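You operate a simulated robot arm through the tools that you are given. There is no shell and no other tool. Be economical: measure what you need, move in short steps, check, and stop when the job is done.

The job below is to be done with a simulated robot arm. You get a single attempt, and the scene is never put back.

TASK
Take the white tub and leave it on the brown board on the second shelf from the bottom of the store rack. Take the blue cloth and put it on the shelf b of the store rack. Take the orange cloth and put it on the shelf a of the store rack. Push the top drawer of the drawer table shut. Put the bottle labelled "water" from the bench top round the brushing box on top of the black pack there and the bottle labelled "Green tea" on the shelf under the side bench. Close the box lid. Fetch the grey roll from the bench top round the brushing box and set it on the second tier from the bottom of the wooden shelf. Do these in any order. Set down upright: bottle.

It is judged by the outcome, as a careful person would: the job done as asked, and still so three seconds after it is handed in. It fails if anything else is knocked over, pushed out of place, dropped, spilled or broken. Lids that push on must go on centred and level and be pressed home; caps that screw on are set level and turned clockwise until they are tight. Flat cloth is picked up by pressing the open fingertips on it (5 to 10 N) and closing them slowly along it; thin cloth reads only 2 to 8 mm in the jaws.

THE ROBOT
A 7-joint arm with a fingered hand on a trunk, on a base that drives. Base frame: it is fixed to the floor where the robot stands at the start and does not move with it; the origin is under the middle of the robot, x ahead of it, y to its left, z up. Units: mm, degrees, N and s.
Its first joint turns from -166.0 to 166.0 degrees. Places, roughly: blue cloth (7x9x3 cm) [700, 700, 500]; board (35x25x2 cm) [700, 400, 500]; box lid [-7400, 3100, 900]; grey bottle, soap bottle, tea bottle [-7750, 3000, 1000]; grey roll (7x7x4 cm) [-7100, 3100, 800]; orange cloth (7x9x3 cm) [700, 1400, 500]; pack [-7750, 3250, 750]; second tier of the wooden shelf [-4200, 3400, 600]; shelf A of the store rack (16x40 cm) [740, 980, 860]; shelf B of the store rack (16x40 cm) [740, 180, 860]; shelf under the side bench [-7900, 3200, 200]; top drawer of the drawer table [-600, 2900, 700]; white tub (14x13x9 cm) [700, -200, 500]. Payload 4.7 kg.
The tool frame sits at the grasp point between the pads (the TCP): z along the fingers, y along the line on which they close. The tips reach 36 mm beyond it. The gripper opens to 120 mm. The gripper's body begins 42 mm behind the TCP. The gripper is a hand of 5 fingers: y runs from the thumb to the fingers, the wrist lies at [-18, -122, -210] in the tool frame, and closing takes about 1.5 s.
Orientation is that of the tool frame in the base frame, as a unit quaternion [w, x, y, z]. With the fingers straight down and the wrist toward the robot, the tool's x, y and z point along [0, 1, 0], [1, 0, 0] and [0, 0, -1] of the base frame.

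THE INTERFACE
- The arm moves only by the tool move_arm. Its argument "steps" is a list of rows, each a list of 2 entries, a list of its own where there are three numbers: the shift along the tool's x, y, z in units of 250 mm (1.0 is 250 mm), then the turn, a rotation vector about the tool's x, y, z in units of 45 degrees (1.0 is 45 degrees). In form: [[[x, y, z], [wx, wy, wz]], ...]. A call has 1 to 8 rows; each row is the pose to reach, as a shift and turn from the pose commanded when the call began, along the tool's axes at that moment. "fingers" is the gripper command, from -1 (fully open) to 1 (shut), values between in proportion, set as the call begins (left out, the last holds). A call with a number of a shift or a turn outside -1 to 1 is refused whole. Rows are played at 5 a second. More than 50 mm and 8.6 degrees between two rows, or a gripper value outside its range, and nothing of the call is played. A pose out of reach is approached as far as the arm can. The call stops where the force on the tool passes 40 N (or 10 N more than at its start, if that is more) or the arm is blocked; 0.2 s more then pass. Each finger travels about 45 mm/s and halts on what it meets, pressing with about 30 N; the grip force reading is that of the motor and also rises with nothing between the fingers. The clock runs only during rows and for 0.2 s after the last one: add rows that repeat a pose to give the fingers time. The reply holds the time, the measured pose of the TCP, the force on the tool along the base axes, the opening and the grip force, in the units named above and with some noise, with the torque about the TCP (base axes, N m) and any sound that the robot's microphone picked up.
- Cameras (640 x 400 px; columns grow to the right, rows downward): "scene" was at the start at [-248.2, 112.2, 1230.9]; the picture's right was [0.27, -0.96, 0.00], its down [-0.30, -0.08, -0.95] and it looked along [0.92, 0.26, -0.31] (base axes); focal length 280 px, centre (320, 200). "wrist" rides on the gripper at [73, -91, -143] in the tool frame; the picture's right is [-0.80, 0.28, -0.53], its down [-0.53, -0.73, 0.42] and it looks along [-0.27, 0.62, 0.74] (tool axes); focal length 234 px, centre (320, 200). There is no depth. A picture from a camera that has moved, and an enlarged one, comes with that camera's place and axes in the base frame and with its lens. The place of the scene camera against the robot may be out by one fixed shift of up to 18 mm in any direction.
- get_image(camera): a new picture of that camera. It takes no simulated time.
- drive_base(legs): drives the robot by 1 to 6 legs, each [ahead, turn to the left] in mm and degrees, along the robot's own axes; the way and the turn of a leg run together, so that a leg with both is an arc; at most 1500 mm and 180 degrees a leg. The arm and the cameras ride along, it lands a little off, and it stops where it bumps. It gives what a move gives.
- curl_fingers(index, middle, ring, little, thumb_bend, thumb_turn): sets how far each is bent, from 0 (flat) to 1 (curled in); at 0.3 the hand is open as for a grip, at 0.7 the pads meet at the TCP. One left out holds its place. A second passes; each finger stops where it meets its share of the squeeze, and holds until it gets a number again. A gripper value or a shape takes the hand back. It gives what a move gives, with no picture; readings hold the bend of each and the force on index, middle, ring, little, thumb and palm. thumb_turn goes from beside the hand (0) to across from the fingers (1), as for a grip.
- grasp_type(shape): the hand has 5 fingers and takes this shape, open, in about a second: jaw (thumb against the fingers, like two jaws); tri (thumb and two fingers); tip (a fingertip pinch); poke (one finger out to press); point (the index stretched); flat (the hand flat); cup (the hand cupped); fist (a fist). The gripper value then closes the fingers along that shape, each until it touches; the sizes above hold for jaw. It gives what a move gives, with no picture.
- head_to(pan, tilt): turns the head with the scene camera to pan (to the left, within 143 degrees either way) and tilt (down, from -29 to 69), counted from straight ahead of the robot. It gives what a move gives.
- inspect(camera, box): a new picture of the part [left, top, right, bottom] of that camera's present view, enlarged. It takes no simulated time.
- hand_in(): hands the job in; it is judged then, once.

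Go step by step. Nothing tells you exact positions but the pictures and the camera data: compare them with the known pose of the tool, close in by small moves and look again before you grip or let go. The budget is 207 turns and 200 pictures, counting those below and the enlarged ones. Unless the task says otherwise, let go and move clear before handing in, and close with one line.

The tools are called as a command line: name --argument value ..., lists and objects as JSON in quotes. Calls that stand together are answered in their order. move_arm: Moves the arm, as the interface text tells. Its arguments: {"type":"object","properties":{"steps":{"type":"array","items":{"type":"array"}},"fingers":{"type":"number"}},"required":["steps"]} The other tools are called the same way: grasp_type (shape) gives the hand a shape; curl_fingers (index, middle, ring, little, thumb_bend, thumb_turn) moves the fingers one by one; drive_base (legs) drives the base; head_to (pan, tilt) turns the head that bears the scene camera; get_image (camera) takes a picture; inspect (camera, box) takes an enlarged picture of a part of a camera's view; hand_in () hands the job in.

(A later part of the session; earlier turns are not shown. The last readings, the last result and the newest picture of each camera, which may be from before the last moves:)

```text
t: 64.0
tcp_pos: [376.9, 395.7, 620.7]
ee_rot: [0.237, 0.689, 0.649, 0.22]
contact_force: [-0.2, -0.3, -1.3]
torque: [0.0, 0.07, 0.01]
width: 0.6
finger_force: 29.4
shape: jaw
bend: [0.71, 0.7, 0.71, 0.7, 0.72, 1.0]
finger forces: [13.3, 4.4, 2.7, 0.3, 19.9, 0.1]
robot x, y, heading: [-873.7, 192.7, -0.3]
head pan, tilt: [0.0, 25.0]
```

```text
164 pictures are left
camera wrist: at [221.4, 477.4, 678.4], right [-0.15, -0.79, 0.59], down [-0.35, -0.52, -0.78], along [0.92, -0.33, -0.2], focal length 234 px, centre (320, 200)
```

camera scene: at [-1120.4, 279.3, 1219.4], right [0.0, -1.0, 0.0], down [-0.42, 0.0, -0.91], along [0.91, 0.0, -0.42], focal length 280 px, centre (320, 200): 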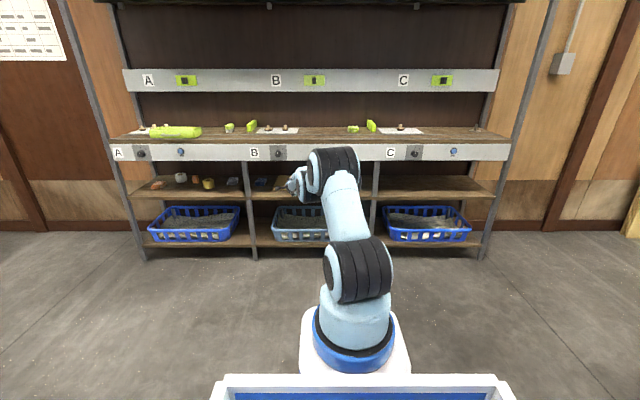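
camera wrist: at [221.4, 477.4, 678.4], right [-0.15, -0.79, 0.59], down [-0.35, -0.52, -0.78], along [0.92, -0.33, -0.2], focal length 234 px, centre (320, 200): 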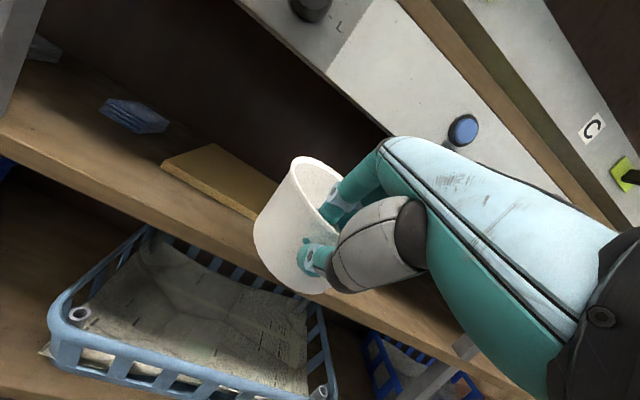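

The board spans roughly y 220–570, x 576–826. I'll drive 248 mm forward so the tub hangs over its middle.

drive_base --legs '[[246, 0]]'

get_image --camera "wrist"

inspect --camera "scene" --box '[220, 100, 380, 220]'

```text
t: 65.8
tcp_pos: [621.5, 393.0, 619.8]
ee_rot: [0.237, 0.69, 0.648, 0.219]
contact_force: [0.2, 0.3, -0.4]
torque: [0.02, 0.04, 0.01]
width: 0.9
finger_force: 30.1
shape: jaw
bend: [0.71, 0.7, 0.71, 0.7, 0.72, 1.0]
finger forces: [13.4, 4.4, 2.7, 0.3, 20.1, 0.0]
robot x, y, heading: [-626.1, 191.7, 0.1]
head pan, tilt: [0.0, 25.0]
```

```text
163 pictures are left
camera wrist: at [467.1, 475.3, 678.4], right [-0.15, -0.79, 0.59], down [-0.35, -0.51, -0.78], along [0.92, -0.33, -0.2], focal length 234 px, centre (320, 200)
```

wrist: 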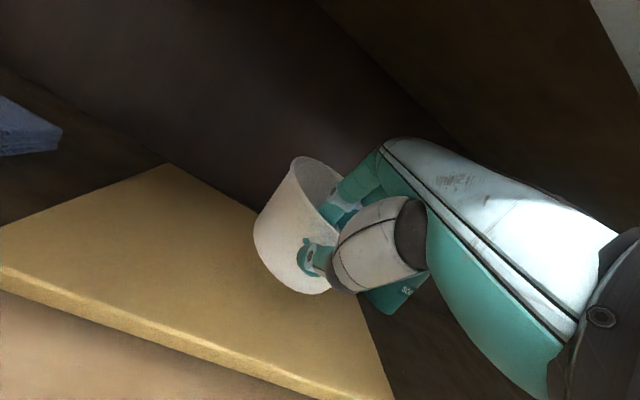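

```text
3.33 times, centred on (300, 160) of scene
camera zoom: at [-874.8, 278.8, 1219.4], right [0.0, -1.0, 0.0], down [-0.42, 0.0, -0.91], along [0.91, 0.0, -0.42], focal length 935 px, centre (387, 333)
```

zoom: 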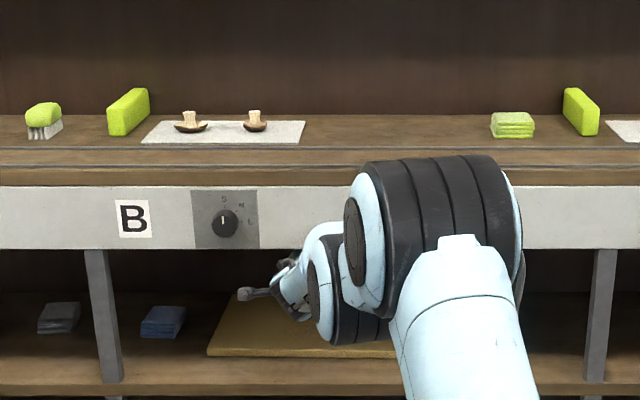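

The tub hangs over the board with margin on all sides. I'll lower it gently.

move_arm --steps '[[[0, -0.0246, 0.0315], [0, 0, 0]], [[0, -0.042, 0.0536], [0, 0, 0]], [[0, -0.054, 0.0694], [0, 0, 0]], [[0, -0.06, 0.077], [0, 0, 0]]]'

get_image --camera "wrist"

```text
t: 66.8
tcp_pos: [620.6, 392.9, 597.3]
ee_rot: [0.236, 0.689, 0.649, 0.22]
contact_force: [-0.6, -0.2, -0.8]
torque: [0.04, 0.04, 0.0]
width: 0.7
finger_force: 29.7
shape: jaw
bend: [0.71, 0.7, 0.71, 0.7, 0.72, 1.0]
finger forces: [13.3, 4.5, 2.7, 0.2, 20.1, 0.1]
robot x, y, heading: [-629.6, 188.9, -0.1]
head pan, tilt: [0.0, 25.0]
```

```text
161 pictures are left
camera wrist: at [466.8, 475.1, 653.6], right [-0.15, -0.79, 0.59], down [-0.35, -0.51, -0.78], along [0.92, -0.33, -0.2], focal length 234 px, centre (320, 200)
```

wrist: 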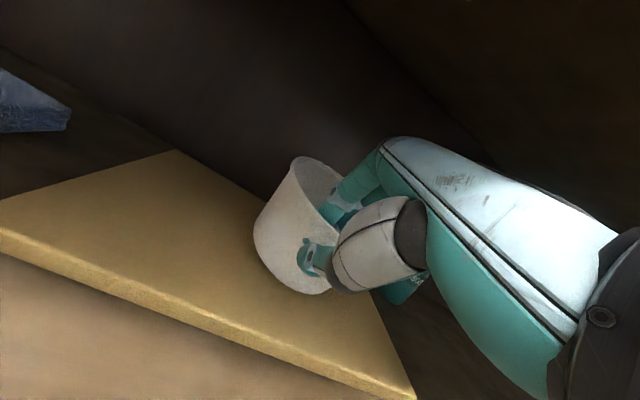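

There's no contact yet. I'll shift 30 mm left for margin and keep lowering.

move_arm --steps '[[[0.12, 0, 0], [0, 0, 0]], [[0.12, -0.0098, 0.0126], [0, 0, 0]], [[0.12, -0.0197, 0.0252], [0, 0, 0]], [[0.12, -0.0246, 0.0315], [0, 0, 0]], [[0.12, -0.0295, 0.0378], [0, 0, 0]]]'

get_image --camera "wrist"

```text
t: 68.0
tcp_pos: [624.6, 424.8, 587.8]
ee_rot: [0.237, 0.688, 0.649, 0.222]
contact_force: [-3.0, 2.1, 11.8]
torque: [-0.04, -0.12, 0.04]
width: 0.9
finger_force: 30.0
shape: jaw
bend: [0.71, 0.7, 0.66, 0.7, 0.72, 1.0]
finger forces: [15.0, 5.6, 3.7, 0.3, 23.1, 0.0]
robot x, y, heading: [-627.9, 190.2, 0.0]
head pan, tilt: [0.0, 25.0]
```

```text
160 pictures are left
camera wrist: at [469.0, 506.3, 644.8], right [-0.15, -0.79, 0.59], down [-0.35, -0.51, -0.78], along [0.92, -0.33, -0.2], focal length 234 px, centre (320, 200)
```

wrist: 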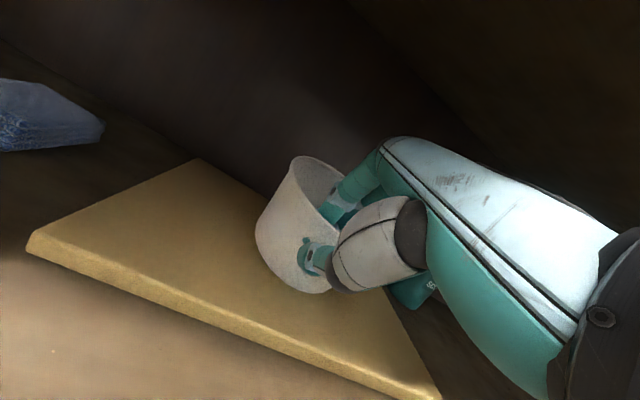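

The tub is resting on the board. I'll release halfway and check.

move_arm --steps '[[[0, 0, 0], [0, 0, 0]], [[0, 0.008, -0.01], [0, 0, 0]], [[0, 0.008, -0.01], [0, 0, 0]], [[0, 0.008, -0.01], [0, 0, 0]]]' --fingers 0.1

get_image --camera "wrist"

```text
t: 69.0
tcp_pos: [622.7, 423.4, 587.9]
ee_rot: [0.238, 0.689, 0.648, 0.219]
contact_force: [-0.8, 0.3, -0.8]
torque: [0.01, 0.01, 0.02]
width: 53.5
finger_force: 0.1
shape: jaw
bend: [0.74, 0.47, 0.44, 0.43, 0.72, 1.0]
finger forces: [0.0, 0.0, 0.6, 0.8, 0.0, 0.1]
robot x, y, heading: [-629.2, 189.0, -0.2]
head pan, tilt: [0.0, 25.0]
```

```text
159 pictures are left
camera wrist: at [468.9, 505.1, 644.9], right [-0.15, -0.79, 0.59], down [-0.35, -0.51, -0.78], along [0.92, -0.33, -0.2], focal length 234 px, centre (320, 200)
```

wrist: 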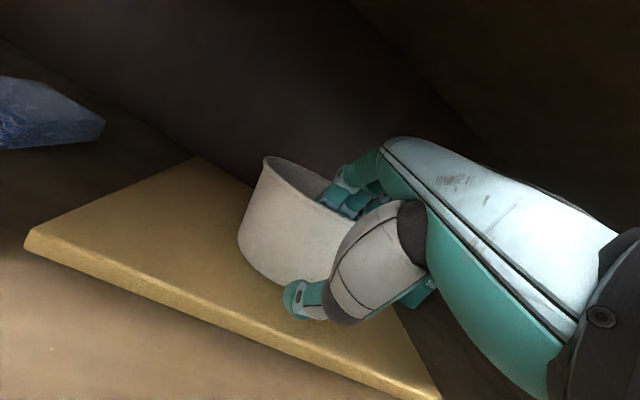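

The tub now stands upright on the board. I'll open a bit more, rise clear of the rim and withdraw.

move_arm --steps '[[[0, 0.02, -0.025], [0, 0, 0]], [[0, 0.05, -0.06], [0, 0, 0]], [[0, 0.09, -0.12], [0, 0, 0]], [[0, 0.13, -0.16], [0, 0, 0]]]' --fingers -0.2

get_image --camera "wrist"

```text
t: 70.0
tcp_pos: [624.8, 423.5, 639.4]
ee_rot: [0.238, 0.69, 0.648, 0.219]
contact_force: [0.3, 0.5, -0.2]
torque: [0.0, -0.05, 0.04]
width: 71.6
finger_force: 0.1
shape: jaw
bend: [0.74, 0.41, 0.38, 0.42, 0.66, 1.0]
finger forces: [0.0, 0.1, 0.1, 0.0, 0.0, 0.0]
robot x, y, heading: [-627.1, 189.2, 0.2]
head pan, tilt: [0.0, 25.0]
```

```text
158 pictures are left
camera wrist: at [470.2, 505.0, 697.1], right [-0.15, -0.79, 0.59], down [-0.35, -0.51, -0.78], along [0.92, -0.33, -0.2], focal length 234 px, centre (320, 200)
```

wrist: 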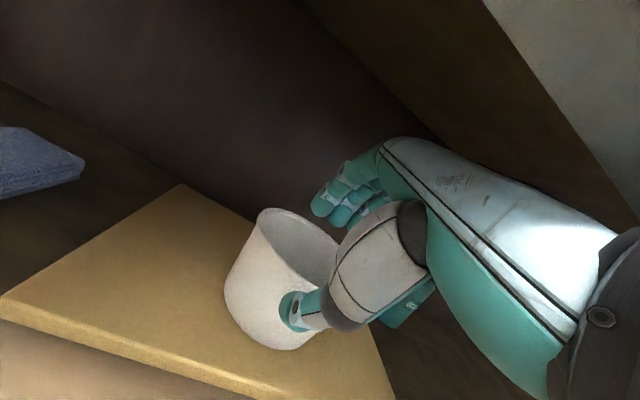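

The tub stands fine on the board. I'll back out, dropping slightly to clear the beam.

move_arm --steps '[[[0, -0.12, -0.09], [0, 0, 0]], [[0, -0.26, -0.15], [0, 0, 0]], [[0, -0.4, -0.24], [0, 0, 0]], [[0, -0.52, -0.32], [0, 0, 0]], [[0, -0.64, -0.4], [0, 0, 0]], [[0, -0.76, -0.5], [0, 0, 0]]]' --fingers -1

get_image --camera "wrist"

```text
t: 71.4
tcp_pos: [397.1, 436.3, 621.2]
ee_rot: [0.237, 0.69, 0.648, 0.219]
contact_force: [0.1, -0.3, 1.0]
torque: [0.0, 0.01, 0.01]
width: 119.4
finger_force: 0.0
shape: jaw
bend: [0.3, 0.3, 0.3, 0.3, 0.3, 0.98]
finger forces: [0.0, 0.0, 0.0, 0.1, 0.0, 0.0]
robot x, y, heading: [-630.7, 191.7, -0.5]
head pan, tilt: [0.0, 25.0]
```

```text
157 pictures are left
camera wrist: at [243.7, 518.8, 679.1], right [-0.15, -0.79, 0.59], down [-0.35, -0.51, -0.78], along [0.92, -0.33, -0.2], focal length 234 px, centre (320, 200)
```

wrist: 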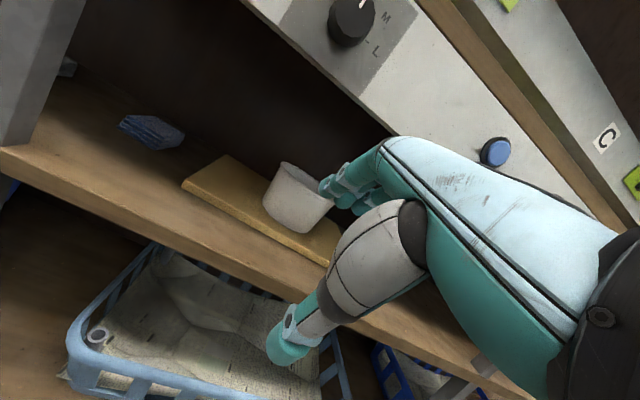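

The tub is done. Next is the blue cloth at about (703, 690), which sits just right of a post at y≈725. I'll retract the arm and reposition at an angle so the hand can enter pointing left, clear of that post.

move_arm --steps '[[[0, -0.131, -0.103], [0, 0, 0]], [[0, -0.263, -0.205], [0, 0, 0]], [[0, -0.394, -0.308], [0, 0, 0]], [[0, -0.525, -0.41], [0, 0, 0]], [[0, -0.657, -0.513], [0, 0, 0]], [[0, -0.788, -0.616], [0, 0, 0]]]'

drive_base --legs '[[-150, 0], [0, -20.4], [397, 0], [0, 40.4]]'

get_image --camera "scene"

get_image --camera "wrist"

```text
t: 72.8
tcp_pos: [149.1, 452.9, 623.5]
ee_rot: [0.238, 0.69, 0.647, 0.219]
contact_force: [-0.5, 0.2, -0.6]
torque: [0.04, 0.0, 0.01]
width: 119.9
finger_force: 0.1
shape: jaw
bend: [0.3, 0.3, 0.3, 0.3, 0.3, 0.98]
finger forces: [0.1, 0.0, 0.0, 0.0, 0.1, 0.1]
robot x, y, heading: [-631.0, 193.0, -0.2]
head pan, tilt: [0.0, 25.0]
```

```text
t: 79.2
tcp_pos: [228.0, 571.5, 623.6]
ee_rot: [0.195, 0.563, 0.761, 0.258]
contact_force: [-0.1, -0.5, -0.3]
torque: [0.01, -0.01, 0.0]
width: 119.6
finger_force: 0.1
shape: jaw
bend: [0.3, 0.3, 0.3, 0.3, 0.3, 0.98]
finger forces: [0.0, 0.0, 0.0, 0.0, 0.1, 0.0]
robot x, y, heading: [-407.0, 52.7, 20.5]
head pan, tilt: [0.0, 25.0]
```

```text
156 pictures are left
camera scene: at [-667.5, 52.0, 1219.4], right [0.35, -0.94, 0.0], down [-0.4, -0.15, -0.91], along [0.85, 0.32, -0.42], focal length 280 px, centre (320, 200)
```

scene: 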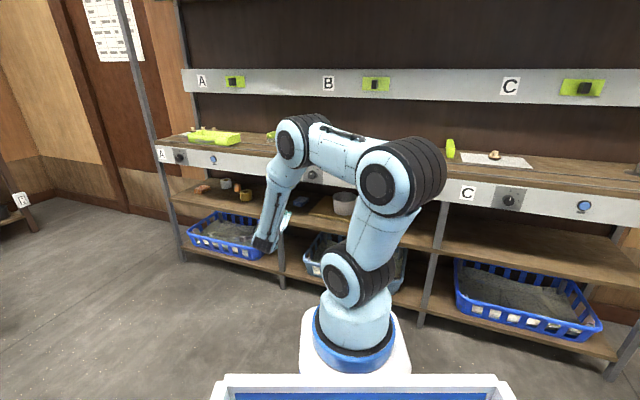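

```text
155 pictures are left
camera wrist: at [54.1, 594.6, 681.0], right [0.14, -0.8, 0.59], down [-0.15, -0.61, -0.78], along [0.98, 0.02, -0.2], focal length 234 px, centre (320, 200)
```

wrist: 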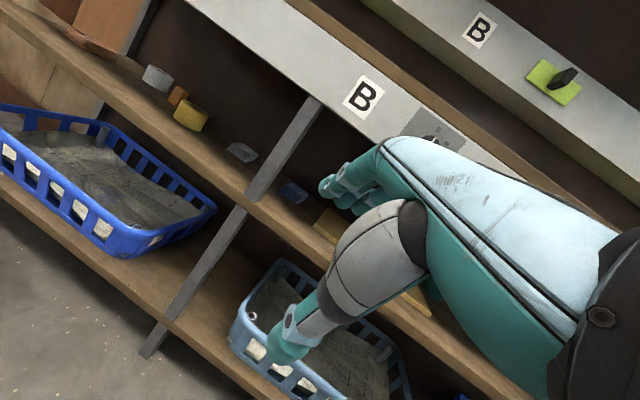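

The blue cloth is near (715, 688) and the hand now points at it, right of the post. I'll move in low under the beam.

move_arm --steps '[[[-0.014, 0.117, 0.108], [0, 0, 0]], [[-0.028, 0.233, 0.216], [0, 0, 0]], [[-0.042, 0.35, 0.324], [0, 0, 0]], [[-0.056, 0.466, 0.432], [0, 0, 0]], [[-0.07, 0.583, 0.54], [0, 0, 0]], [[-0.083, 0.7, 0.648], [0, 0, 0]], [[-0.096, 0.816, 0.756], [0, 0, 0]]]'

get_image --camera "wrist"

inspect --camera "scene" --box '[240, 100, 400, 220]'

```text
t: 80.8
tcp_pos: [499.7, 628.1, 600.3]
ee_rot: [0.195, 0.563, 0.761, 0.258]
contact_force: [0.4, 0.4, 0.6]
torque: [-0.04, 0.02, -0.04]
width: 119.7
finger_force: 0.0
shape: jaw
bend: [0.3, 0.3, 0.3, 0.3, 0.3, 0.98]
finger forces: [0.0, 0.1, 0.0, 0.1, 0.0, 0.0]
robot x, y, heading: [-409.3, 52.9, 20.5]
head pan, tilt: [0.0, 25.0]
```

```text
154 pictures are left
camera wrist: at [325.8, 651.5, 657.5], right [0.14, -0.8, 0.59], down [-0.15, -0.61, -0.78], along [0.98, 0.02, -0.2], focal length 234 px, centre (320, 200)
```

wrist: 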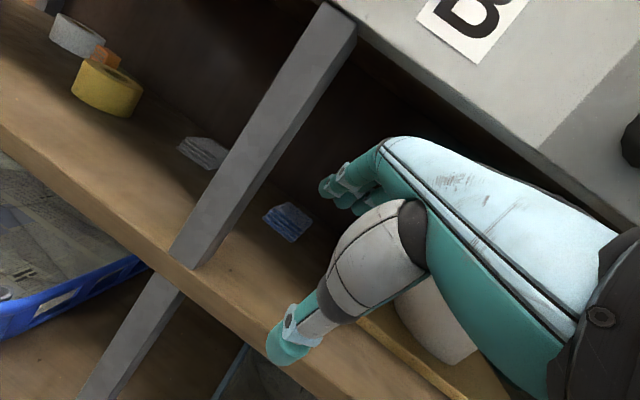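

```text
3.33 times, centred on (320, 160) of scene
camera zoom: at [-667.6, 52.0, 1219.4], right [0.35, -0.94, 0.0], down [-0.4, -0.15, -0.91], along [0.85, 0.32, -0.42], focal length 935 px, centre (320, 333)
```

zoom: 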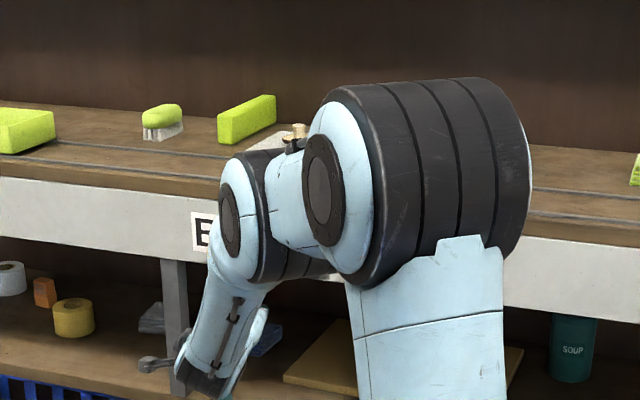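

The arm is free and the cloth is at about (706, 683). I'll move closer for a detailed look.

move_arm --steps '[[[-0.006, 0.123, 0.112], [0, 0, 0]], [[-0.012, 0.245, 0.224], [0, 0, 0]], [[-0.017, 0.368, 0.336], [0, 0, 0]]]'

get_image --camera "wrist"

inspect --camera "wrist" --box '[220, 160, 340, 260]'

```text
t: 81.6
tcp_pos: [618.5, 663.1, 589.7]
ee_rot: [0.194, 0.562, 0.761, 0.258]
contact_force: [1.0, 0.3, -0.3]
torque: [-0.06, 0.01, 0.0]
width: 119.9
finger_force: 0.1
shape: jaw
bend: [0.3, 0.3, 0.3, 0.3, 0.3, 0.98]
finger forces: [0.0, 0.0, 0.0, 0.0, 0.0, 0.1]
robot x, y, heading: [-405.2, 49.2, 20.6]
head pan, tilt: [0.0, 25.0]
```

```text
152 pictures are left
camera wrist: at [445.7, 685.2, 646.8], right [0.14, -0.8, 0.59], down [-0.15, -0.61, -0.78], along [0.98, 0.02, -0.2], focal length 234 px, centre (320, 200)
```

wrist: 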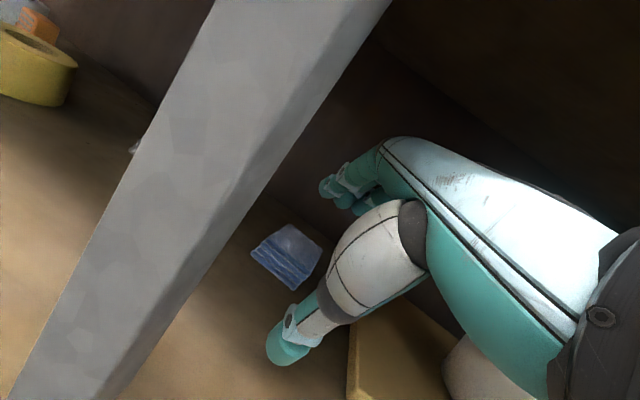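

```text
4.00 times, centred on (280, 210) of wrist
camera zoom: at [445.7, 685.2, 646.8], right [0.14, -0.8, 0.59], down [-0.15, -0.61, -0.78], along [0.98, 0.02, -0.2], focal length 937 px, centre (480, 160)
```

zoom: 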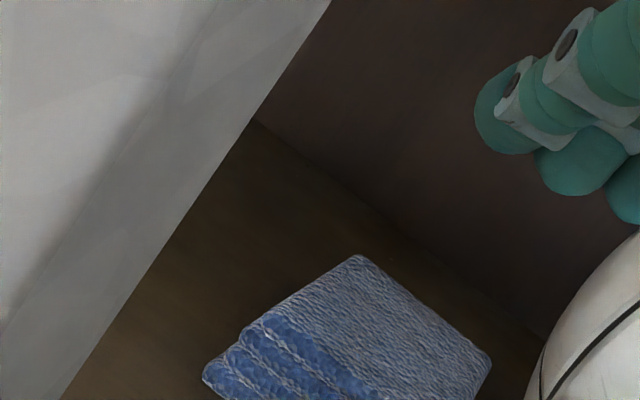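

The cloth is a thick folded pad with its centre near (715, 683). It's too deep under the beam to pinch from above, so I'll rake it towards the front edge with hooked fingers and grip the overhang there. First I'll hook the fingers and put the thumb aside.

curl_fingers --index 0.7 --middle 0.7 --ring 0.7 --little 0.7 --thumb_bend 0.0 --thumb_turn 0.0

get_image --camera "wrist"

```text
t: 82.6
tcp_pos: [620.2, 662.5, 590.2]
ee_rot: [0.195, 0.562, 0.761, 0.258]
contact_force: [7.9, -20.4, -2.3]
torque: [-1.19, -0.71, 1.43]
width: 104.5
finger_force: 10.0
shape: fingers
bend: [0.7, 0.7, 0.7, 0.7, 0.0, 0.57]
finger forces: [0.0, 0.1, 0.0, 0.0, 19.7, 0.0]
robot x, y, heading: [-408.0, 51.1, 20.3]
head pan, tilt: [0.0, 25.0]
```

```text
150 pictures are left
camera wrist: at [445.4, 685.0, 646.5], right [0.14, -0.8, 0.59], down [-0.15, -0.61, -0.78], along [0.98, 0.02, -0.2], focal length 234 px, centre (320, 200)
```

wrist: 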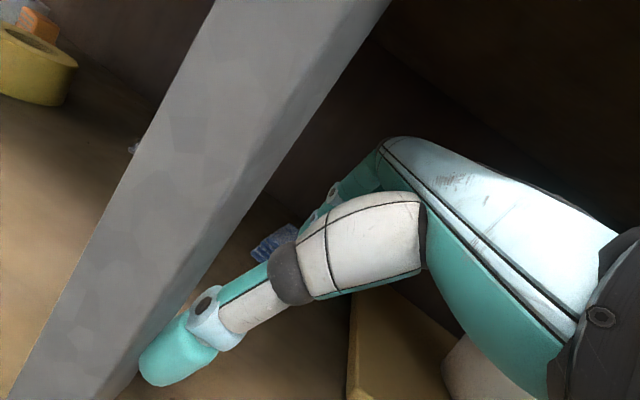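

The thumb touched the post, so I'm undoing that and closing into a plain jaw instead. Then I'll check how steep the forearm is under the beam.

curl_fingers --thumb_bend 0.3 --thumb_turn 1.0

head_to --pan 20 --tilt 25

get_image --camera "scene"

get_image --camera "wrist"

```text
t: 83.6
tcp_pos: [618.6, 662.6, 589.3]
ee_rot: [0.194, 0.562, 0.761, 0.258]
contact_force: [0.1, 0.1, 0.2]
torque: [-0.01, 0.01, 0.0]
width: 63.6
finger_force: 0.2
shape: fingers
bend: [0.7, 0.7, 0.7, 0.7, 0.3, 0.97]
finger forces: [0.1, 0.0, 0.1, 0.0, 0.0, 0.1]
robot x, y, heading: [-407.6, 53.0, 20.7]
head pan, tilt: [0.0, 25.0]
```

```text
t: 84.4
tcp_pos: [618.0, 663.5, 589.1]
ee_rot: [0.194, 0.563, 0.761, 0.258]
contact_force: [0.2, 0.3, 0.8]
torque: [0.01, 0.0, -0.01]
width: 63.3
finger_force: 0.0
shape: fingers
bend: [0.7, 0.7, 0.7, 0.7, 0.3, 0.97]
finger forces: [0.0, 0.1, 0.0, 0.0, 0.0, 0.1]
robot x, y, heading: [-410.3, 51.6, 20.4]
head pan, tilt: [20.0, 25.0]
```

```text
149 pictures are left
camera scene: at [-683.6, 79.5, 1219.4], right [0.65, -0.76, 0.0], down [-0.32, -0.27, -0.91], along [0.69, 0.59, -0.42], focal length 280 px, centre (320, 200)
```

scene: 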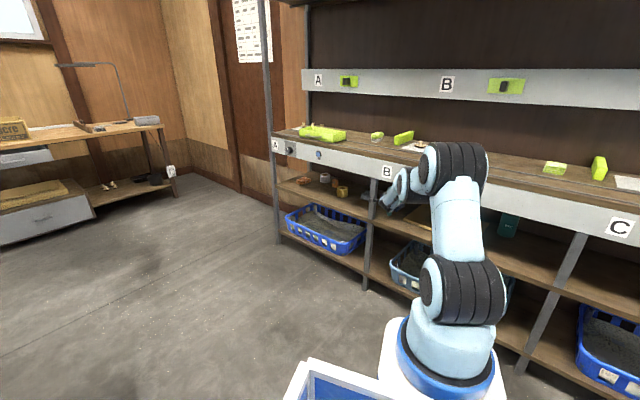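

```text
148 pictures are left
camera wrist: at [445.6, 684.7, 646.5], right [0.14, -0.8, 0.59], down [-0.15, -0.61, -0.78], along [0.98, 0.02, -0.2], focal length 234 px, centre (320, 200)
```

wrist: 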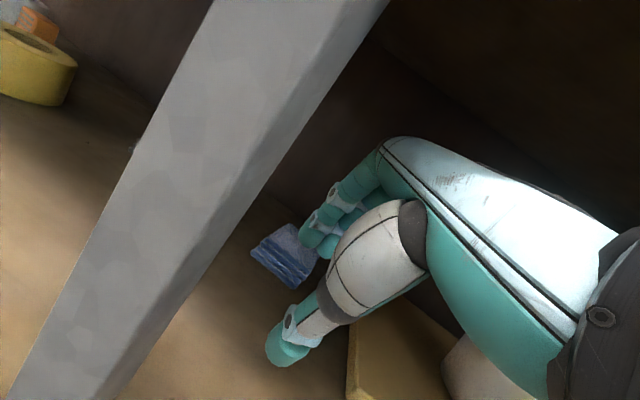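

I'll first try a gentle edge pinch: thumb at the cloth's near face, fingertips on its top.

move_arm --steps '[[[0, 0, 0], [0, 0, 0]], [[0, 0, 0], [0, 0, 0]], [[0.002, 0.038, 0.088], [0, 0, 0]], [[0.004, 0.076, 0.177], [0, 0, 0]], [[0.006, 0.114, 0.265], [0, 0, 0]]]' --fingers -0.17

get_image --camera "wrist"

```text
t: 85.7
tcp_pos: [677.0, 682.4, 557.4]
ee_rot: [0.195, 0.562, 0.761, 0.26]
contact_force: [-24.0, -17.2, 12.7]
torque: [0.98, 0.03, 3.32]
width: 67.8
finger_force: 0.0
shape: jaw
bend: [0.74, 0.42, 0.39, 0.41, 0.69, 1.0]
finger forces: [0.0, 0.0, 0.0, 0.0, 7.1, 0.0]
robot x, y, heading: [-405.0, 53.4, 20.3]
head pan, tilt: [20.0, 25.0]
stopped in row 5: the force on the tool passed its limit at 56 N (the readings are from after the stop); the commanded pose is now the measured one
```

```text
147 pictures are left
camera wrist: at [504.2, 704.6, 614.0], right [0.14, -0.8, 0.59], down [-0.15, -0.61, -0.78], along [0.98, 0.02, -0.2], focal length 234 px, centre (320, 200)
```

wrist: 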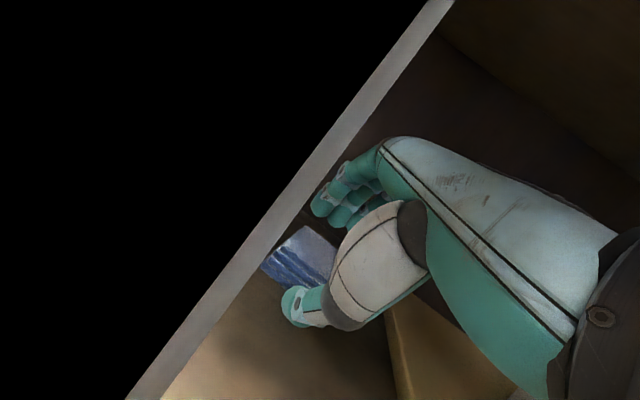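

The back of the hand touched the post, so I need a steeper leftward yaw. I'll retract fully and reposition so the hand comes in at about 31°.

move_arm --steps '[[[-0.02, -0.131, -0.11], [0, 0, 0]], [[-0.04, -0.263, -0.22], [0, 0, 0]], [[-0.04, -0.394, -0.32], [0, 0, 0]], [[-0.04, -0.525, -0.42], [0, 0, 0]], [[-0.04, -0.657, -0.52], [0, 0, 0]], [[-0.04, -0.788, -0.62], [0, 0, 0]]]' --fingers -0.17

move_arm --steps '[[[0, -0.131, -0.11], [0, 0, 0]], [[0, -0.263, -0.22], [0, 0, 0]], [[0, -0.394, -0.32], [0, 0, 0]], [[0, -0.525, -0.42], [0, 0, 0]], [[0, -0.657, -0.52], [0, 0, 0]], [[0, -0.788, -0.62], [0, 0, 0]]]'

drive_base --legs '[[0, 106.9], [-332, 0], [0, -92.4]]'

head_to --pan 0 --tilt 25

get_image --camera "scene"

get_image --camera "wrist"

```text
t: 87.1
tcp_pos: [441.7, 599.2, 556.2]
ee_rot: [0.194, 0.561, 0.762, 0.259]
contact_force: [-0.3, -0.3, -0.2]
torque: [0.0, -0.01, 0.03]
width: 70.0
finger_force: 0.1
shape: jaw
bend: [0.74, 0.41, 0.39, 0.41, 0.66, 1.0]
finger forces: [0.0, 0.0, 0.0, 0.0, 0.0, 0.0]
robot x, y, heading: [-409.2, 53.4, 20.2]
head pan, tilt: [20.0, 25.0]
```

```text
t: 88.5
tcp_pos: [202.5, 525.3, 559.2]
ee_rot: [0.194, 0.563, 0.761, 0.258]
contact_force: [-0.9, 0.3, 0.2]
torque: [0.04, -0.03, 0.02]
width: 70.2
finger_force: 0.1
shape: jaw
bend: [0.74, 0.41, 0.39, 0.41, 0.66, 1.0]
finger forces: [0.0, 0.0, 0.0, 0.0, 0.0, 0.0]
robot x, y, heading: [-408.0, 51.6, 20.3]
head pan, tilt: [20.0, 25.0]
```

```text
t: 99.1
tcp_pos: [268.7, 394.2, 558.9]
ee_rot: [0.162, 0.466, 0.823, 0.28]
contact_force: [-0.2, 0.2, 0.6]
torque: [0.0, -0.02, -0.02]
width: 70.3
finger_force: 0.1
shape: jaw
bend: [0.74, 0.41, 0.39, 0.41, 0.66, 1.0]
finger forces: [0.0, 0.0, 0.0, 0.0, 0.0, 0.0]
robot x, y, heading: [-211.8, -212.1, 34.2]
head pan, tilt: [20.0, 25.0]
```

```text
t: 99.9
tcp_pos: [268.0, 393.7, 559.9]
ee_rot: [0.161, 0.465, 0.824, 0.281]
contact_force: [0.0, 1.3, -0.6]
torque: [0.01, 0.0, -0.01]
width: 69.9
finger_force: 0.1
shape: jaw
bend: [0.74, 0.41, 0.39, 0.41, 0.66, 1.0]
finger forces: [0.0, 0.0, 0.0, 0.0, 0.0, 0.1]
robot x, y, heading: [-214.2, -214.0, 34.2]
head pan, tilt: [0.0, 25.0]
```

```text
146 pictures are left
camera scene: at [-461.9, -272.8, 1219.4], right [0.56, -0.83, 0.0], down [-0.35, -0.24, -0.91], along [0.75, 0.51, -0.42], focal length 280 px, centre (320, 200)
```

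scene: 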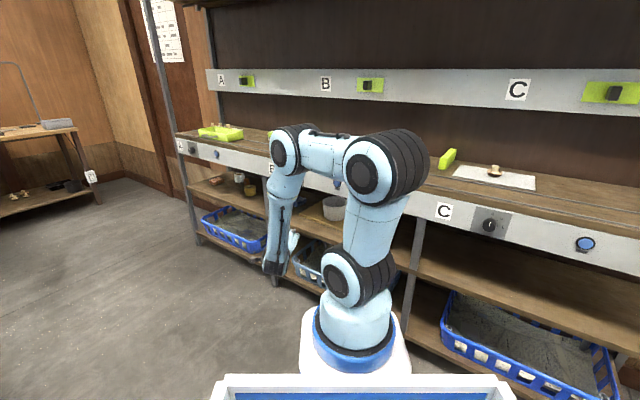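

```text
145 pictures are left
camera wrist: at [94.4, 373.6, 616.5], right [0.32, -0.74, 0.59], down [0.0, -0.62, -0.78], along [0.95, 0.25, -0.2], focal length 234 px, centre (320, 200)
```

wrist: 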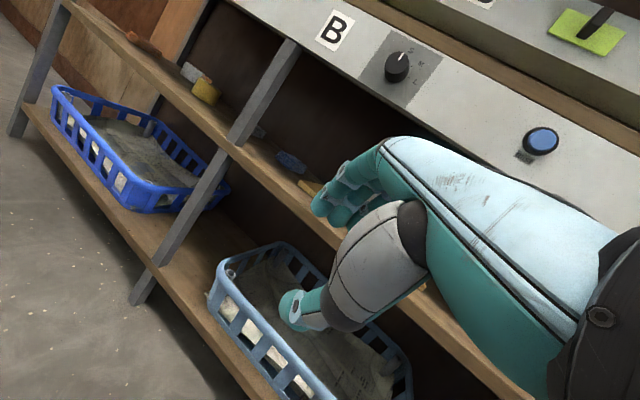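

The hand now points at 31° and the cloth sits straight along it. I'll go in under the beam.

move_arm --steps '[[[0.013, 0.143, 0.098], [0, 0, 0]], [[0.027, 0.285, 0.196], [0, 0, 0]], [[0.04, 0.428, 0.294], [0, 0, 0]], [[0.053, 0.571, 0.392], [0, 0, 0]], [[0.067, 0.713, 0.49], [0, 0, 0]], [[0.08, 0.856, 0.588], [0, 0, 0]]]'

move_arm --steps '[[[0, 0.15, 0.115], [0, 0, 0]], [[0, 0.29, 0.23], [0, 0, 0]], [[0, 0.43, 0.35], [0, 0, 0]]]'

get_image --camera "wrist"

get_image --camera "scene"

```text
t: 101.3
tcp_pos: [480.8, 543.4, 574.2]
ee_rot: [0.162, 0.466, 0.824, 0.279]
contact_force: [0.2, -0.4, 0.7]
torque: [-0.01, -0.03, 0.03]
width: 69.9
finger_force: 0.1
shape: jaw
bend: [0.74, 0.41, 0.39, 0.41, 0.66, 1.0]
finger forces: [0.0, 0.0, 0.0, 0.1, 0.0, 0.1]
robot x, y, heading: [-213.8, -213.2, 34.2]
head pan, tilt: [0.0, 25.0]
```

```text
t: 102.1
tcp_pos: [599.5, 614.9, 569.4]
ee_rot: [0.162, 0.466, 0.823, 0.28]
contact_force: [0.6, 0.2, -0.8]
torque: [-0.01, 0.01, -0.04]
width: 70.2
finger_force: 0.0
shape: jaw
bend: [0.74, 0.41, 0.39, 0.41, 0.66, 1.0]
finger forces: [0.1, 0.1, 0.1, 0.1, 0.0, 0.1]
robot x, y, heading: [-207.8, -211.9, 34.4]
head pan, tilt: [0.0, 25.0]
```

```text
144 pictures are left
camera wrist: at [425.4, 594.1, 626.7], right [0.33, -0.74, 0.59], down [0.0, -0.62, -0.78], along [0.95, 0.25, -0.2], focal length 234 px, centre (320, 200)
```

wrist: 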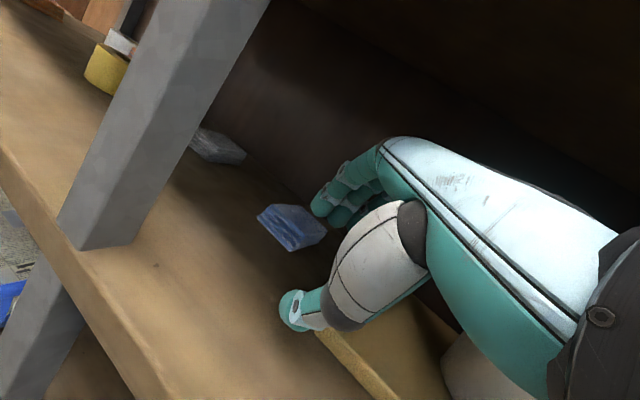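

```text
143 pictures are left
camera scene: at [-462.0, -273.0, 1219.4], right [0.56, -0.83, 0.0], down [-0.35, -0.24, -0.91], along [0.75, 0.51, -0.42], focal length 280 px, centre (320, 200)
```

scene: 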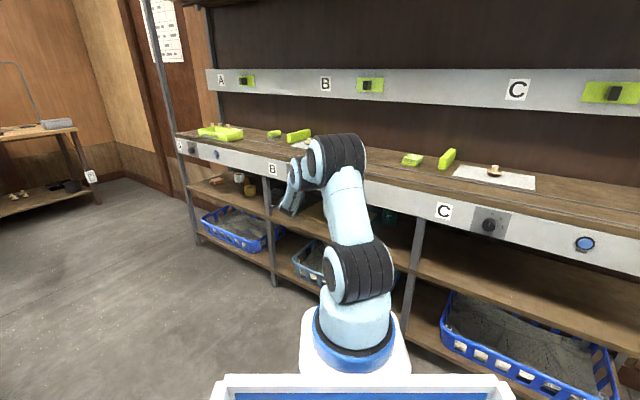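

The path is clear and the cloth's near face is at about x 668. I'll advance to straddle its near edge.

move_arm --steps '[[[0.018, 0.116, 0.13], [0, 0, 0]], [[0.036, 0.232, 0.26], [0, 0, 0]]]'

get_image --camera "wrist"

```text
t: 102.7
tcp_pos: [668.7, 667.6, 555.5]
ee_rot: [0.162, 0.466, 0.823, 0.281]
contact_force: [-1.6, -1.3, 7.3]
torque: [-0.15, 0.23, 0.0]
width: 67.2
finger_force: 0.1
shape: jaw
bend: [0.74, 0.41, 0.39, 0.41, 0.69, 1.0]
finger forces: [0.1, 0.0, 0.1, 0.1, 7.7, 0.0]
robot x, y, heading: [-213.1, -210.9, 34.3]
head pan, tilt: [0.0, 25.0]
```

```text
142 pictures are left
camera wrist: at [494.4, 647.1, 613.0], right [0.32, -0.74, 0.59], down [0.0, -0.62, -0.78], along [0.95, 0.26, -0.2], focal length 234 px, centre (320, 200)
```

wrist: 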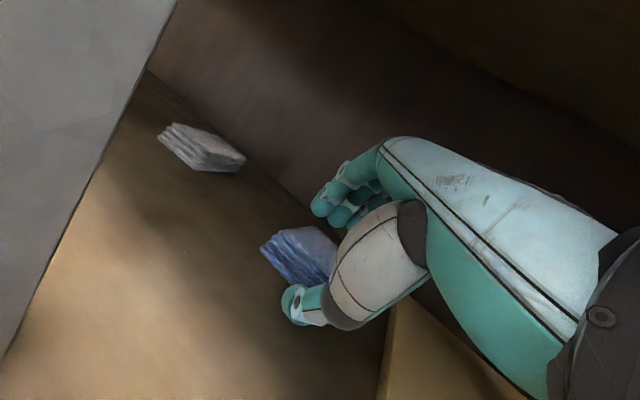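

The thumb is at the cloth's near edge and the fingers are above it. I'll close slowly.

move_arm --steps '[[[0, 0, 0], [0, 0, 0]], [[0, -0.005, 0.005], [0, 0, 0]], [[0, -0.01, 0.01], [0, 0, 0]], [[0, -0.015, 0.015], [0, 0, 0]], [[0, -0.02, 0.02], [0, 0, 0]], [[0, -0.02, 0.02], [0, 0, 0]], [[0, -0.02, 0.02], [0, 0, 0]], [[0, -0.02, 0.02], [0, 0, 0]]]' --fingers 1

get_image --camera "wrist"

```text
t: 104.5
tcp_pos: [667.8, 667.7, 554.8]
ee_rot: [0.162, 0.465, 0.822, 0.284]
contact_force: [-4.5, -1.6, 37.8]
torque: [0.1, -0.84, 0.0]
width: 9.3
finger_force: 29.9
shape: jaw
bend: [0.7, 0.7, 0.7, 0.7, 0.79, 1.0]
finger forces: [16.0, 30.9, 0.1, 0.1, 18.9, 0.0]
robot x, y, heading: [-209.6, -209.8, 34.3]
head pan, tilt: [0.0, 25.0]
```

```text
141 pictures are left
camera wrist: at [493.5, 647.1, 611.0], right [0.32, -0.74, 0.59], down [0.01, -0.62, -0.79], along [0.95, 0.26, -0.19], focal length 234 px, centre (320, 200)
```

wrist: 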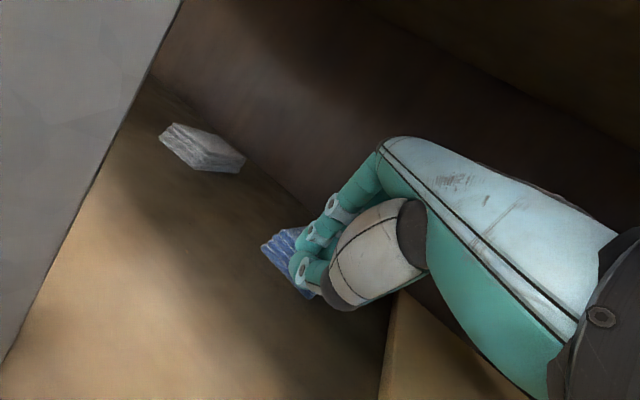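

The jaws read 9 mm with force on the index, middle and thumb. I'll lift a little to see whether the cloth comes along.

move_arm --steps '[[[0, 0.025, -0.03], [0, 0, 0]], [[0, 0.05, -0.065], [0, 0, 0]], [[0, 0.09, -0.11], [0, 0, 0]]]'

get_image --camera "wrist"

```text
t: 105.3
tcp_pos: [667.4, 664.2, 578.4]
ee_rot: [0.161, 0.466, 0.824, 0.278]
contact_force: [-0.8, 0.0, 0.0]
torque: [0.02, -0.03, 0.01]
width: 7.1
finger_force: 29.9
shape: jaw
bend: [0.7, 0.7, 0.7, 0.7, 0.8, 1.0]
finger forces: [0.0, 0.0, 0.0, 0.0, 0.0, 0.0]
robot x, y, heading: [-212.6, -211.9, 34.1]
head pan, tilt: [0.0, 25.0]
```

```text
140 pictures are left
camera wrist: at [494.2, 644.8, 636.5], right [0.33, -0.74, 0.59], down [0.0, -0.63, -0.78], along [0.95, 0.25, -0.21], focal length 234 px, centre (320, 200)
```

wrist: 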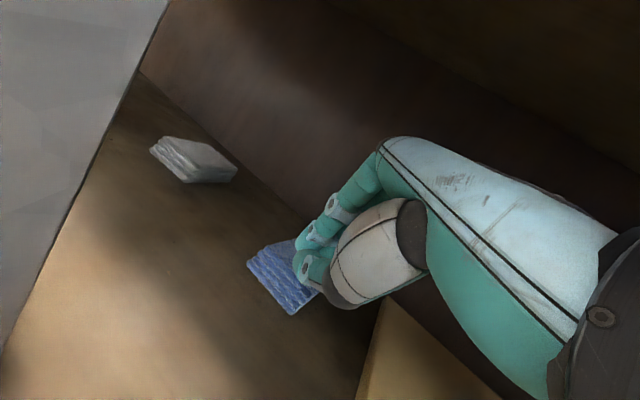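

It slipped off because the pad is fairly stiff. I'll press the closed fingertips on top of the cloth's middle and try dragging it towards the front edge.

move_arm --steps '[[[-0.036, 0.071, 0.07], [0, 0, 0]], [[-0.036, 0.04, 0.11], [0, 0, 0]], [[-0.036, 0.017, 0.14], [0, 0, 0]], [[-0.036, 0.01, 0.149], [0, 0, 0]]]'

get_image --camera "wrist"

```text
t: 106.3
tcp_pos: [695.6, 673.6, 559.4]
ee_rot: [0.162, 0.466, 0.823, 0.283]
contact_force: [-2.1, -1.3, 14.4]
torque: [0.07, -0.03, 0.04]
width: 7.4
finger_force: 29.5
shape: jaw
bend: [0.7, 0.7, 0.7, 0.7, 0.81, 1.0]
finger forces: [0.0, 5.3, 0.0, 0.0, 0.0, 0.0]
robot x, y, heading: [-211.7, -210.8, 34.0]
head pan, tilt: [0.0, 25.0]
```

```text
139 pictures are left
camera wrist: at [520.6, 652.3, 616.4], right [0.32, -0.74, 0.59], down [0.0, -0.62, -0.78], along [0.95, 0.25, -0.2], focal length 234 px, centre (320, 200)
```

wrist: 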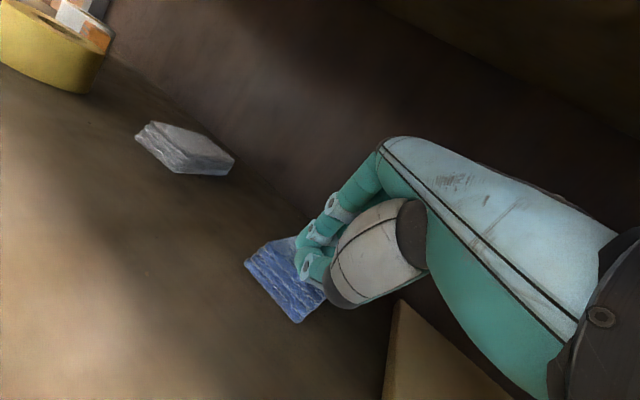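

It's pressing with 14 N on the cloth. I'll drag it back 80 mm.

move_arm --steps '[[[0.019, -0.061, -0.048], [0, 0, 0]], [[0.037, -0.122, -0.095], [0, 0, 0]], [[0.056, -0.184, -0.143], [0, 0, 0]], [[0.075, -0.245, -0.19], [0, 0, 0]]]'

get_image --camera "wrist"

```text
t: 107.3
tcp_pos: [617.5, 646.6, 552.8]
ee_rot: [0.161, 0.466, 0.824, 0.279]
contact_force: [1.1, 0.1, -0.4]
torque: [0.05, -0.01, 0.05]
width: 6.2
finger_force: 30.1
shape: jaw
bend: [0.7, 0.7, 0.7, 0.7, 0.8, 1.0]
finger forces: [0.1, 0.0, 0.1, 0.0, 0.0, 0.0]
robot x, y, heading: [-212.5, -212.8, 34.2]
head pan, tilt: [0.0, 25.0]
```

```text
138 pictures are left
camera wrist: at [443.0, 626.5, 611.0], right [0.33, -0.74, 0.59], down [0.0, -0.63, -0.78], along [0.95, 0.25, -0.2], focal length 234 px, centre (320, 200)
```

wrist: 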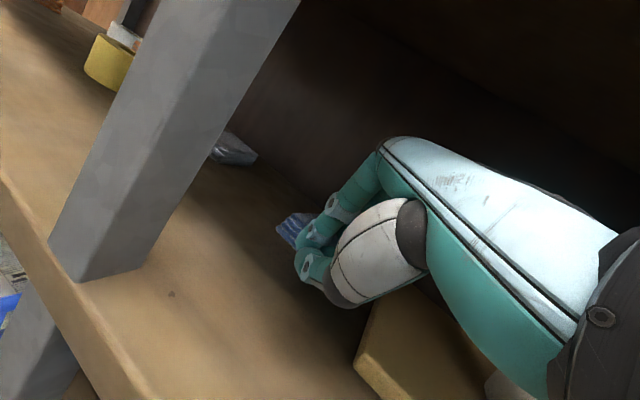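

The fingertips slipped, so I'll hook the cloth from behind instead. I'll raise and tilt the hand, move the base 70 mm closer and reach over the cloth.

move_arm --steps '[[[0, 0.022, -0.027], [-0.08, 0, 0]], [[0, 0.045, -0.056], [-0.16, 0, 0]]]'

drive_base --legs '[[70, 0]]'

get_image --camera "wrist"

```text
t: 107.9
tcp_pos: [617.5, 648.5, 573.9]
ee_rot: [0.191, 0.455, 0.804, 0.332]
contact_force: [-0.4, 0.0, -0.1]
torque: [-0.02, -0.01, -0.01]
width: 6.7
finger_force: 30.1
shape: jaw
bend: [0.7, 0.7, 0.7, 0.7, 0.8, 1.0]
finger forces: [0.0, 0.0, 0.0, 0.1, 0.0, 0.0]
robot x, y, heading: [-213.6, -211.6, 34.3]
head pan, tilt: [0.0, 25.0]
```

```text
t: 108.9
tcp_pos: [676.9, 686.6, 573.0]
ee_rot: [0.191, 0.455, 0.804, 0.332]
contact_force: [0.7, -0.5, -0.4]
torque: [0.01, 0.0, -0.02]
width: 6.3
finger_force: 29.4
shape: jaw
bend: [0.7, 0.7, 0.7, 0.7, 0.8, 1.0]
finger forces: [0.0, 0.1, 0.1, 0.0, 0.0, 0.0]
robot x, y, heading: [-153.3, -170.1, 34.4]
head pan, tilt: [0.0, 25.0]
```

```text
137 pictures are left
camera wrist: at [498.0, 664.2, 610.3], right [0.26, -0.78, 0.57], down [0.09, -0.57, -0.82], along [0.96, 0.26, -0.08], focal length 234 px, centre (320, 200)
```

wrist: 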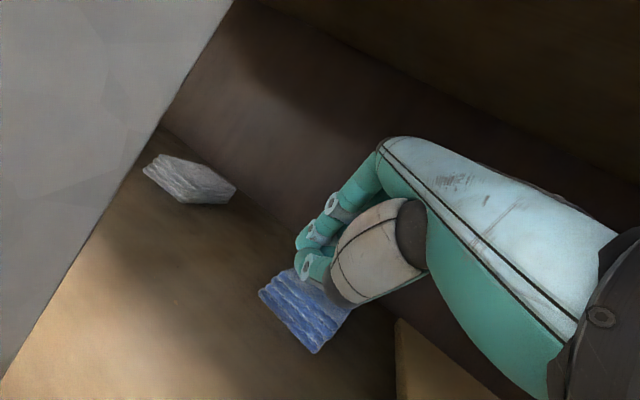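

The earlier drag did move the cloth, and its far edge is now around x 715. I'll reach over and lower the fingertips behind it.

move_arm --steps '[[[-0.08, 0.11, 0.11], [0, 0, 0]], [[-0.08, 0.1, 0.12], [0, 0, 0]], [[-0.08, 0.05, 0.17], [0, 0, 0]], [[-0.08, 0.01, 0.21], [0, 0, 0]]]'

get_image --camera "wrist"

```text
t: 109.9
tcp_pos: [725.5, 693.9, 558.4]
ee_rot: [0.194, 0.454, 0.799, 0.343]
contact_force: [0.3, -0.6, 7.9]
torque: [0.06, -0.07, -0.01]
width: 6.5
finger_force: 29.8
shape: jaw
bend: [0.7, 0.7, 0.7, 0.7, 0.81, 1.0]
finger forces: [0.1, 5.4, 0.1, 0.0, 0.0, 0.0]
robot x, y, heading: [-154.2, -175.3, 34.2]
head pan, tilt: [0.0, 25.0]
stopped in row 4: the force on the tool passed its limit at 46 N (the readings are from after the stop); the commanded pose is now the measured one
```

```text
136 pictures are left
camera wrist: at [545.7, 671.1, 591.1], right [0.25, -0.79, 0.56], down [0.1, -0.56, -0.82], along [0.96, 0.26, -0.06], focal length 234 px, centre (320, 200)
```

wrist: 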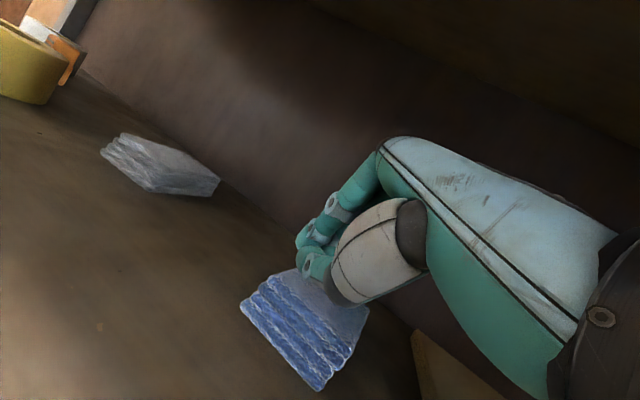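

The fingertips landed on the cloth's top near its far edge. I'll raise, shift 25 mm further and to the right, and lower again.

move_arm --steps '[[[0, 0.034, -0.034], [0, 0, 0]], [[-0.13, 0.039, -0.029], [0, 0, 0]], [[-0.13, 0.05, -0.01], [0, 0, 0]], [[-0.13, 0.02, 0.02], [0, 0, 0]], [[-0.13, -0.02, 0.06], [0, 0, 0]], [[-0.13, -0.04, 0.08], [0, 0, 0]]]'

get_image --camera "wrist"

```text
t: 111.2
tcp_pos: [752.6, 673.6, 555.0]
ee_rot: [0.197, 0.454, 0.795, 0.351]
contact_force: [1.0, 0.4, 10.0]
torque: [0.09, -0.01, -0.03]
width: 6.9
finger_force: 29.7
shape: jaw
bend: [0.7, 0.7, 0.7, 0.7, 0.82, 1.0]
finger forces: [0.0, 0.1, 0.0, 0.0, 2.1, 0.0]
robot x, y, heading: [-154.1, -167.5, 34.2]
head pan, tilt: [0.0, 25.0]
stopped in row 6: the force on the tool passed its limit at 43 N (the readings are from after the stop); the commanded pose is now the measured one
```

```text
135 pictures are left
camera wrist: at [572.0, 650.2, 585.9], right [0.24, -0.8, 0.56], down [0.11, -0.55, -0.83], along [0.96, 0.26, -0.04], focal length 234 px, centre (320, 200)
```

wrist: 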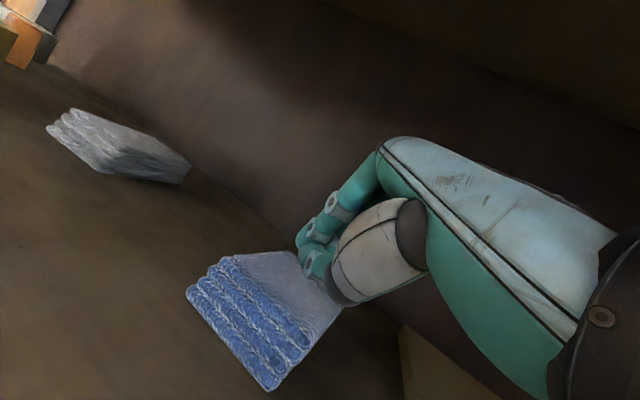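

The thumb is resting on the cloth's top while the fingers are past the edge. I'll go another 28 mm forward and lower.

move_arm --steps '[[[0, 0.03, -0.03], [0, 0, 0]], [[0, 0.11, 0.05], [0, 0, 0]], [[0, 0.08, 0.08], [0, 0, 0]], [[0, 0.05, 0.11], [0, 0, 0]], [[0, 0.03, 0.13], [0, 0, 0]]]'

get_image --camera "wrist"

```text
t: 112.4
tcp_pos: [775.8, 692.5, 551.5]
ee_rot: [0.199, 0.453, 0.793, 0.356]
contact_force: [-2.1, -3.3, 34.7]
torque: [-0.29, 0.56, 0.04]
width: 2.8
finger_force: 29.9
shape: jaw
bend: [0.7, 0.7, 0.7, 0.7, 0.81, 1.0]
finger forces: [0.1, 0.1, 0.0, 0.0, 33.7, 0.0]
robot x, y, heading: [-156.8, -172.5, 35.0]
head pan, tilt: [0.0, 25.0]
stopped in row 5: the force on the tool passed its limit at 43 N (the readings are from after the stop); the commanded pose is now the measured one
```

```text
134 pictures are left
camera wrist: at [595.2, 667.8, 580.6], right [0.24, -0.8, 0.55], down [0.12, -0.54, -0.83], along [0.96, 0.26, -0.03], focal length 234 px, centre (320, 200)
```

wrist: 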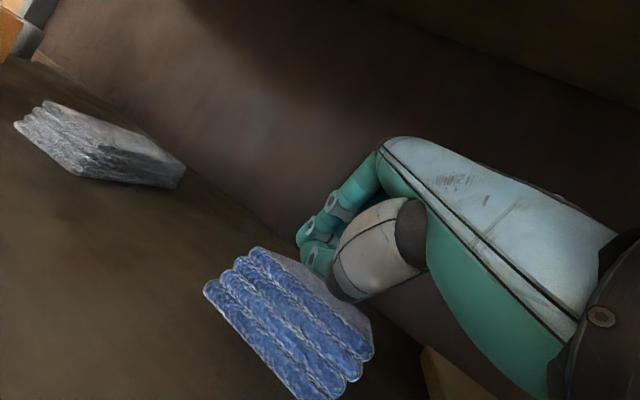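

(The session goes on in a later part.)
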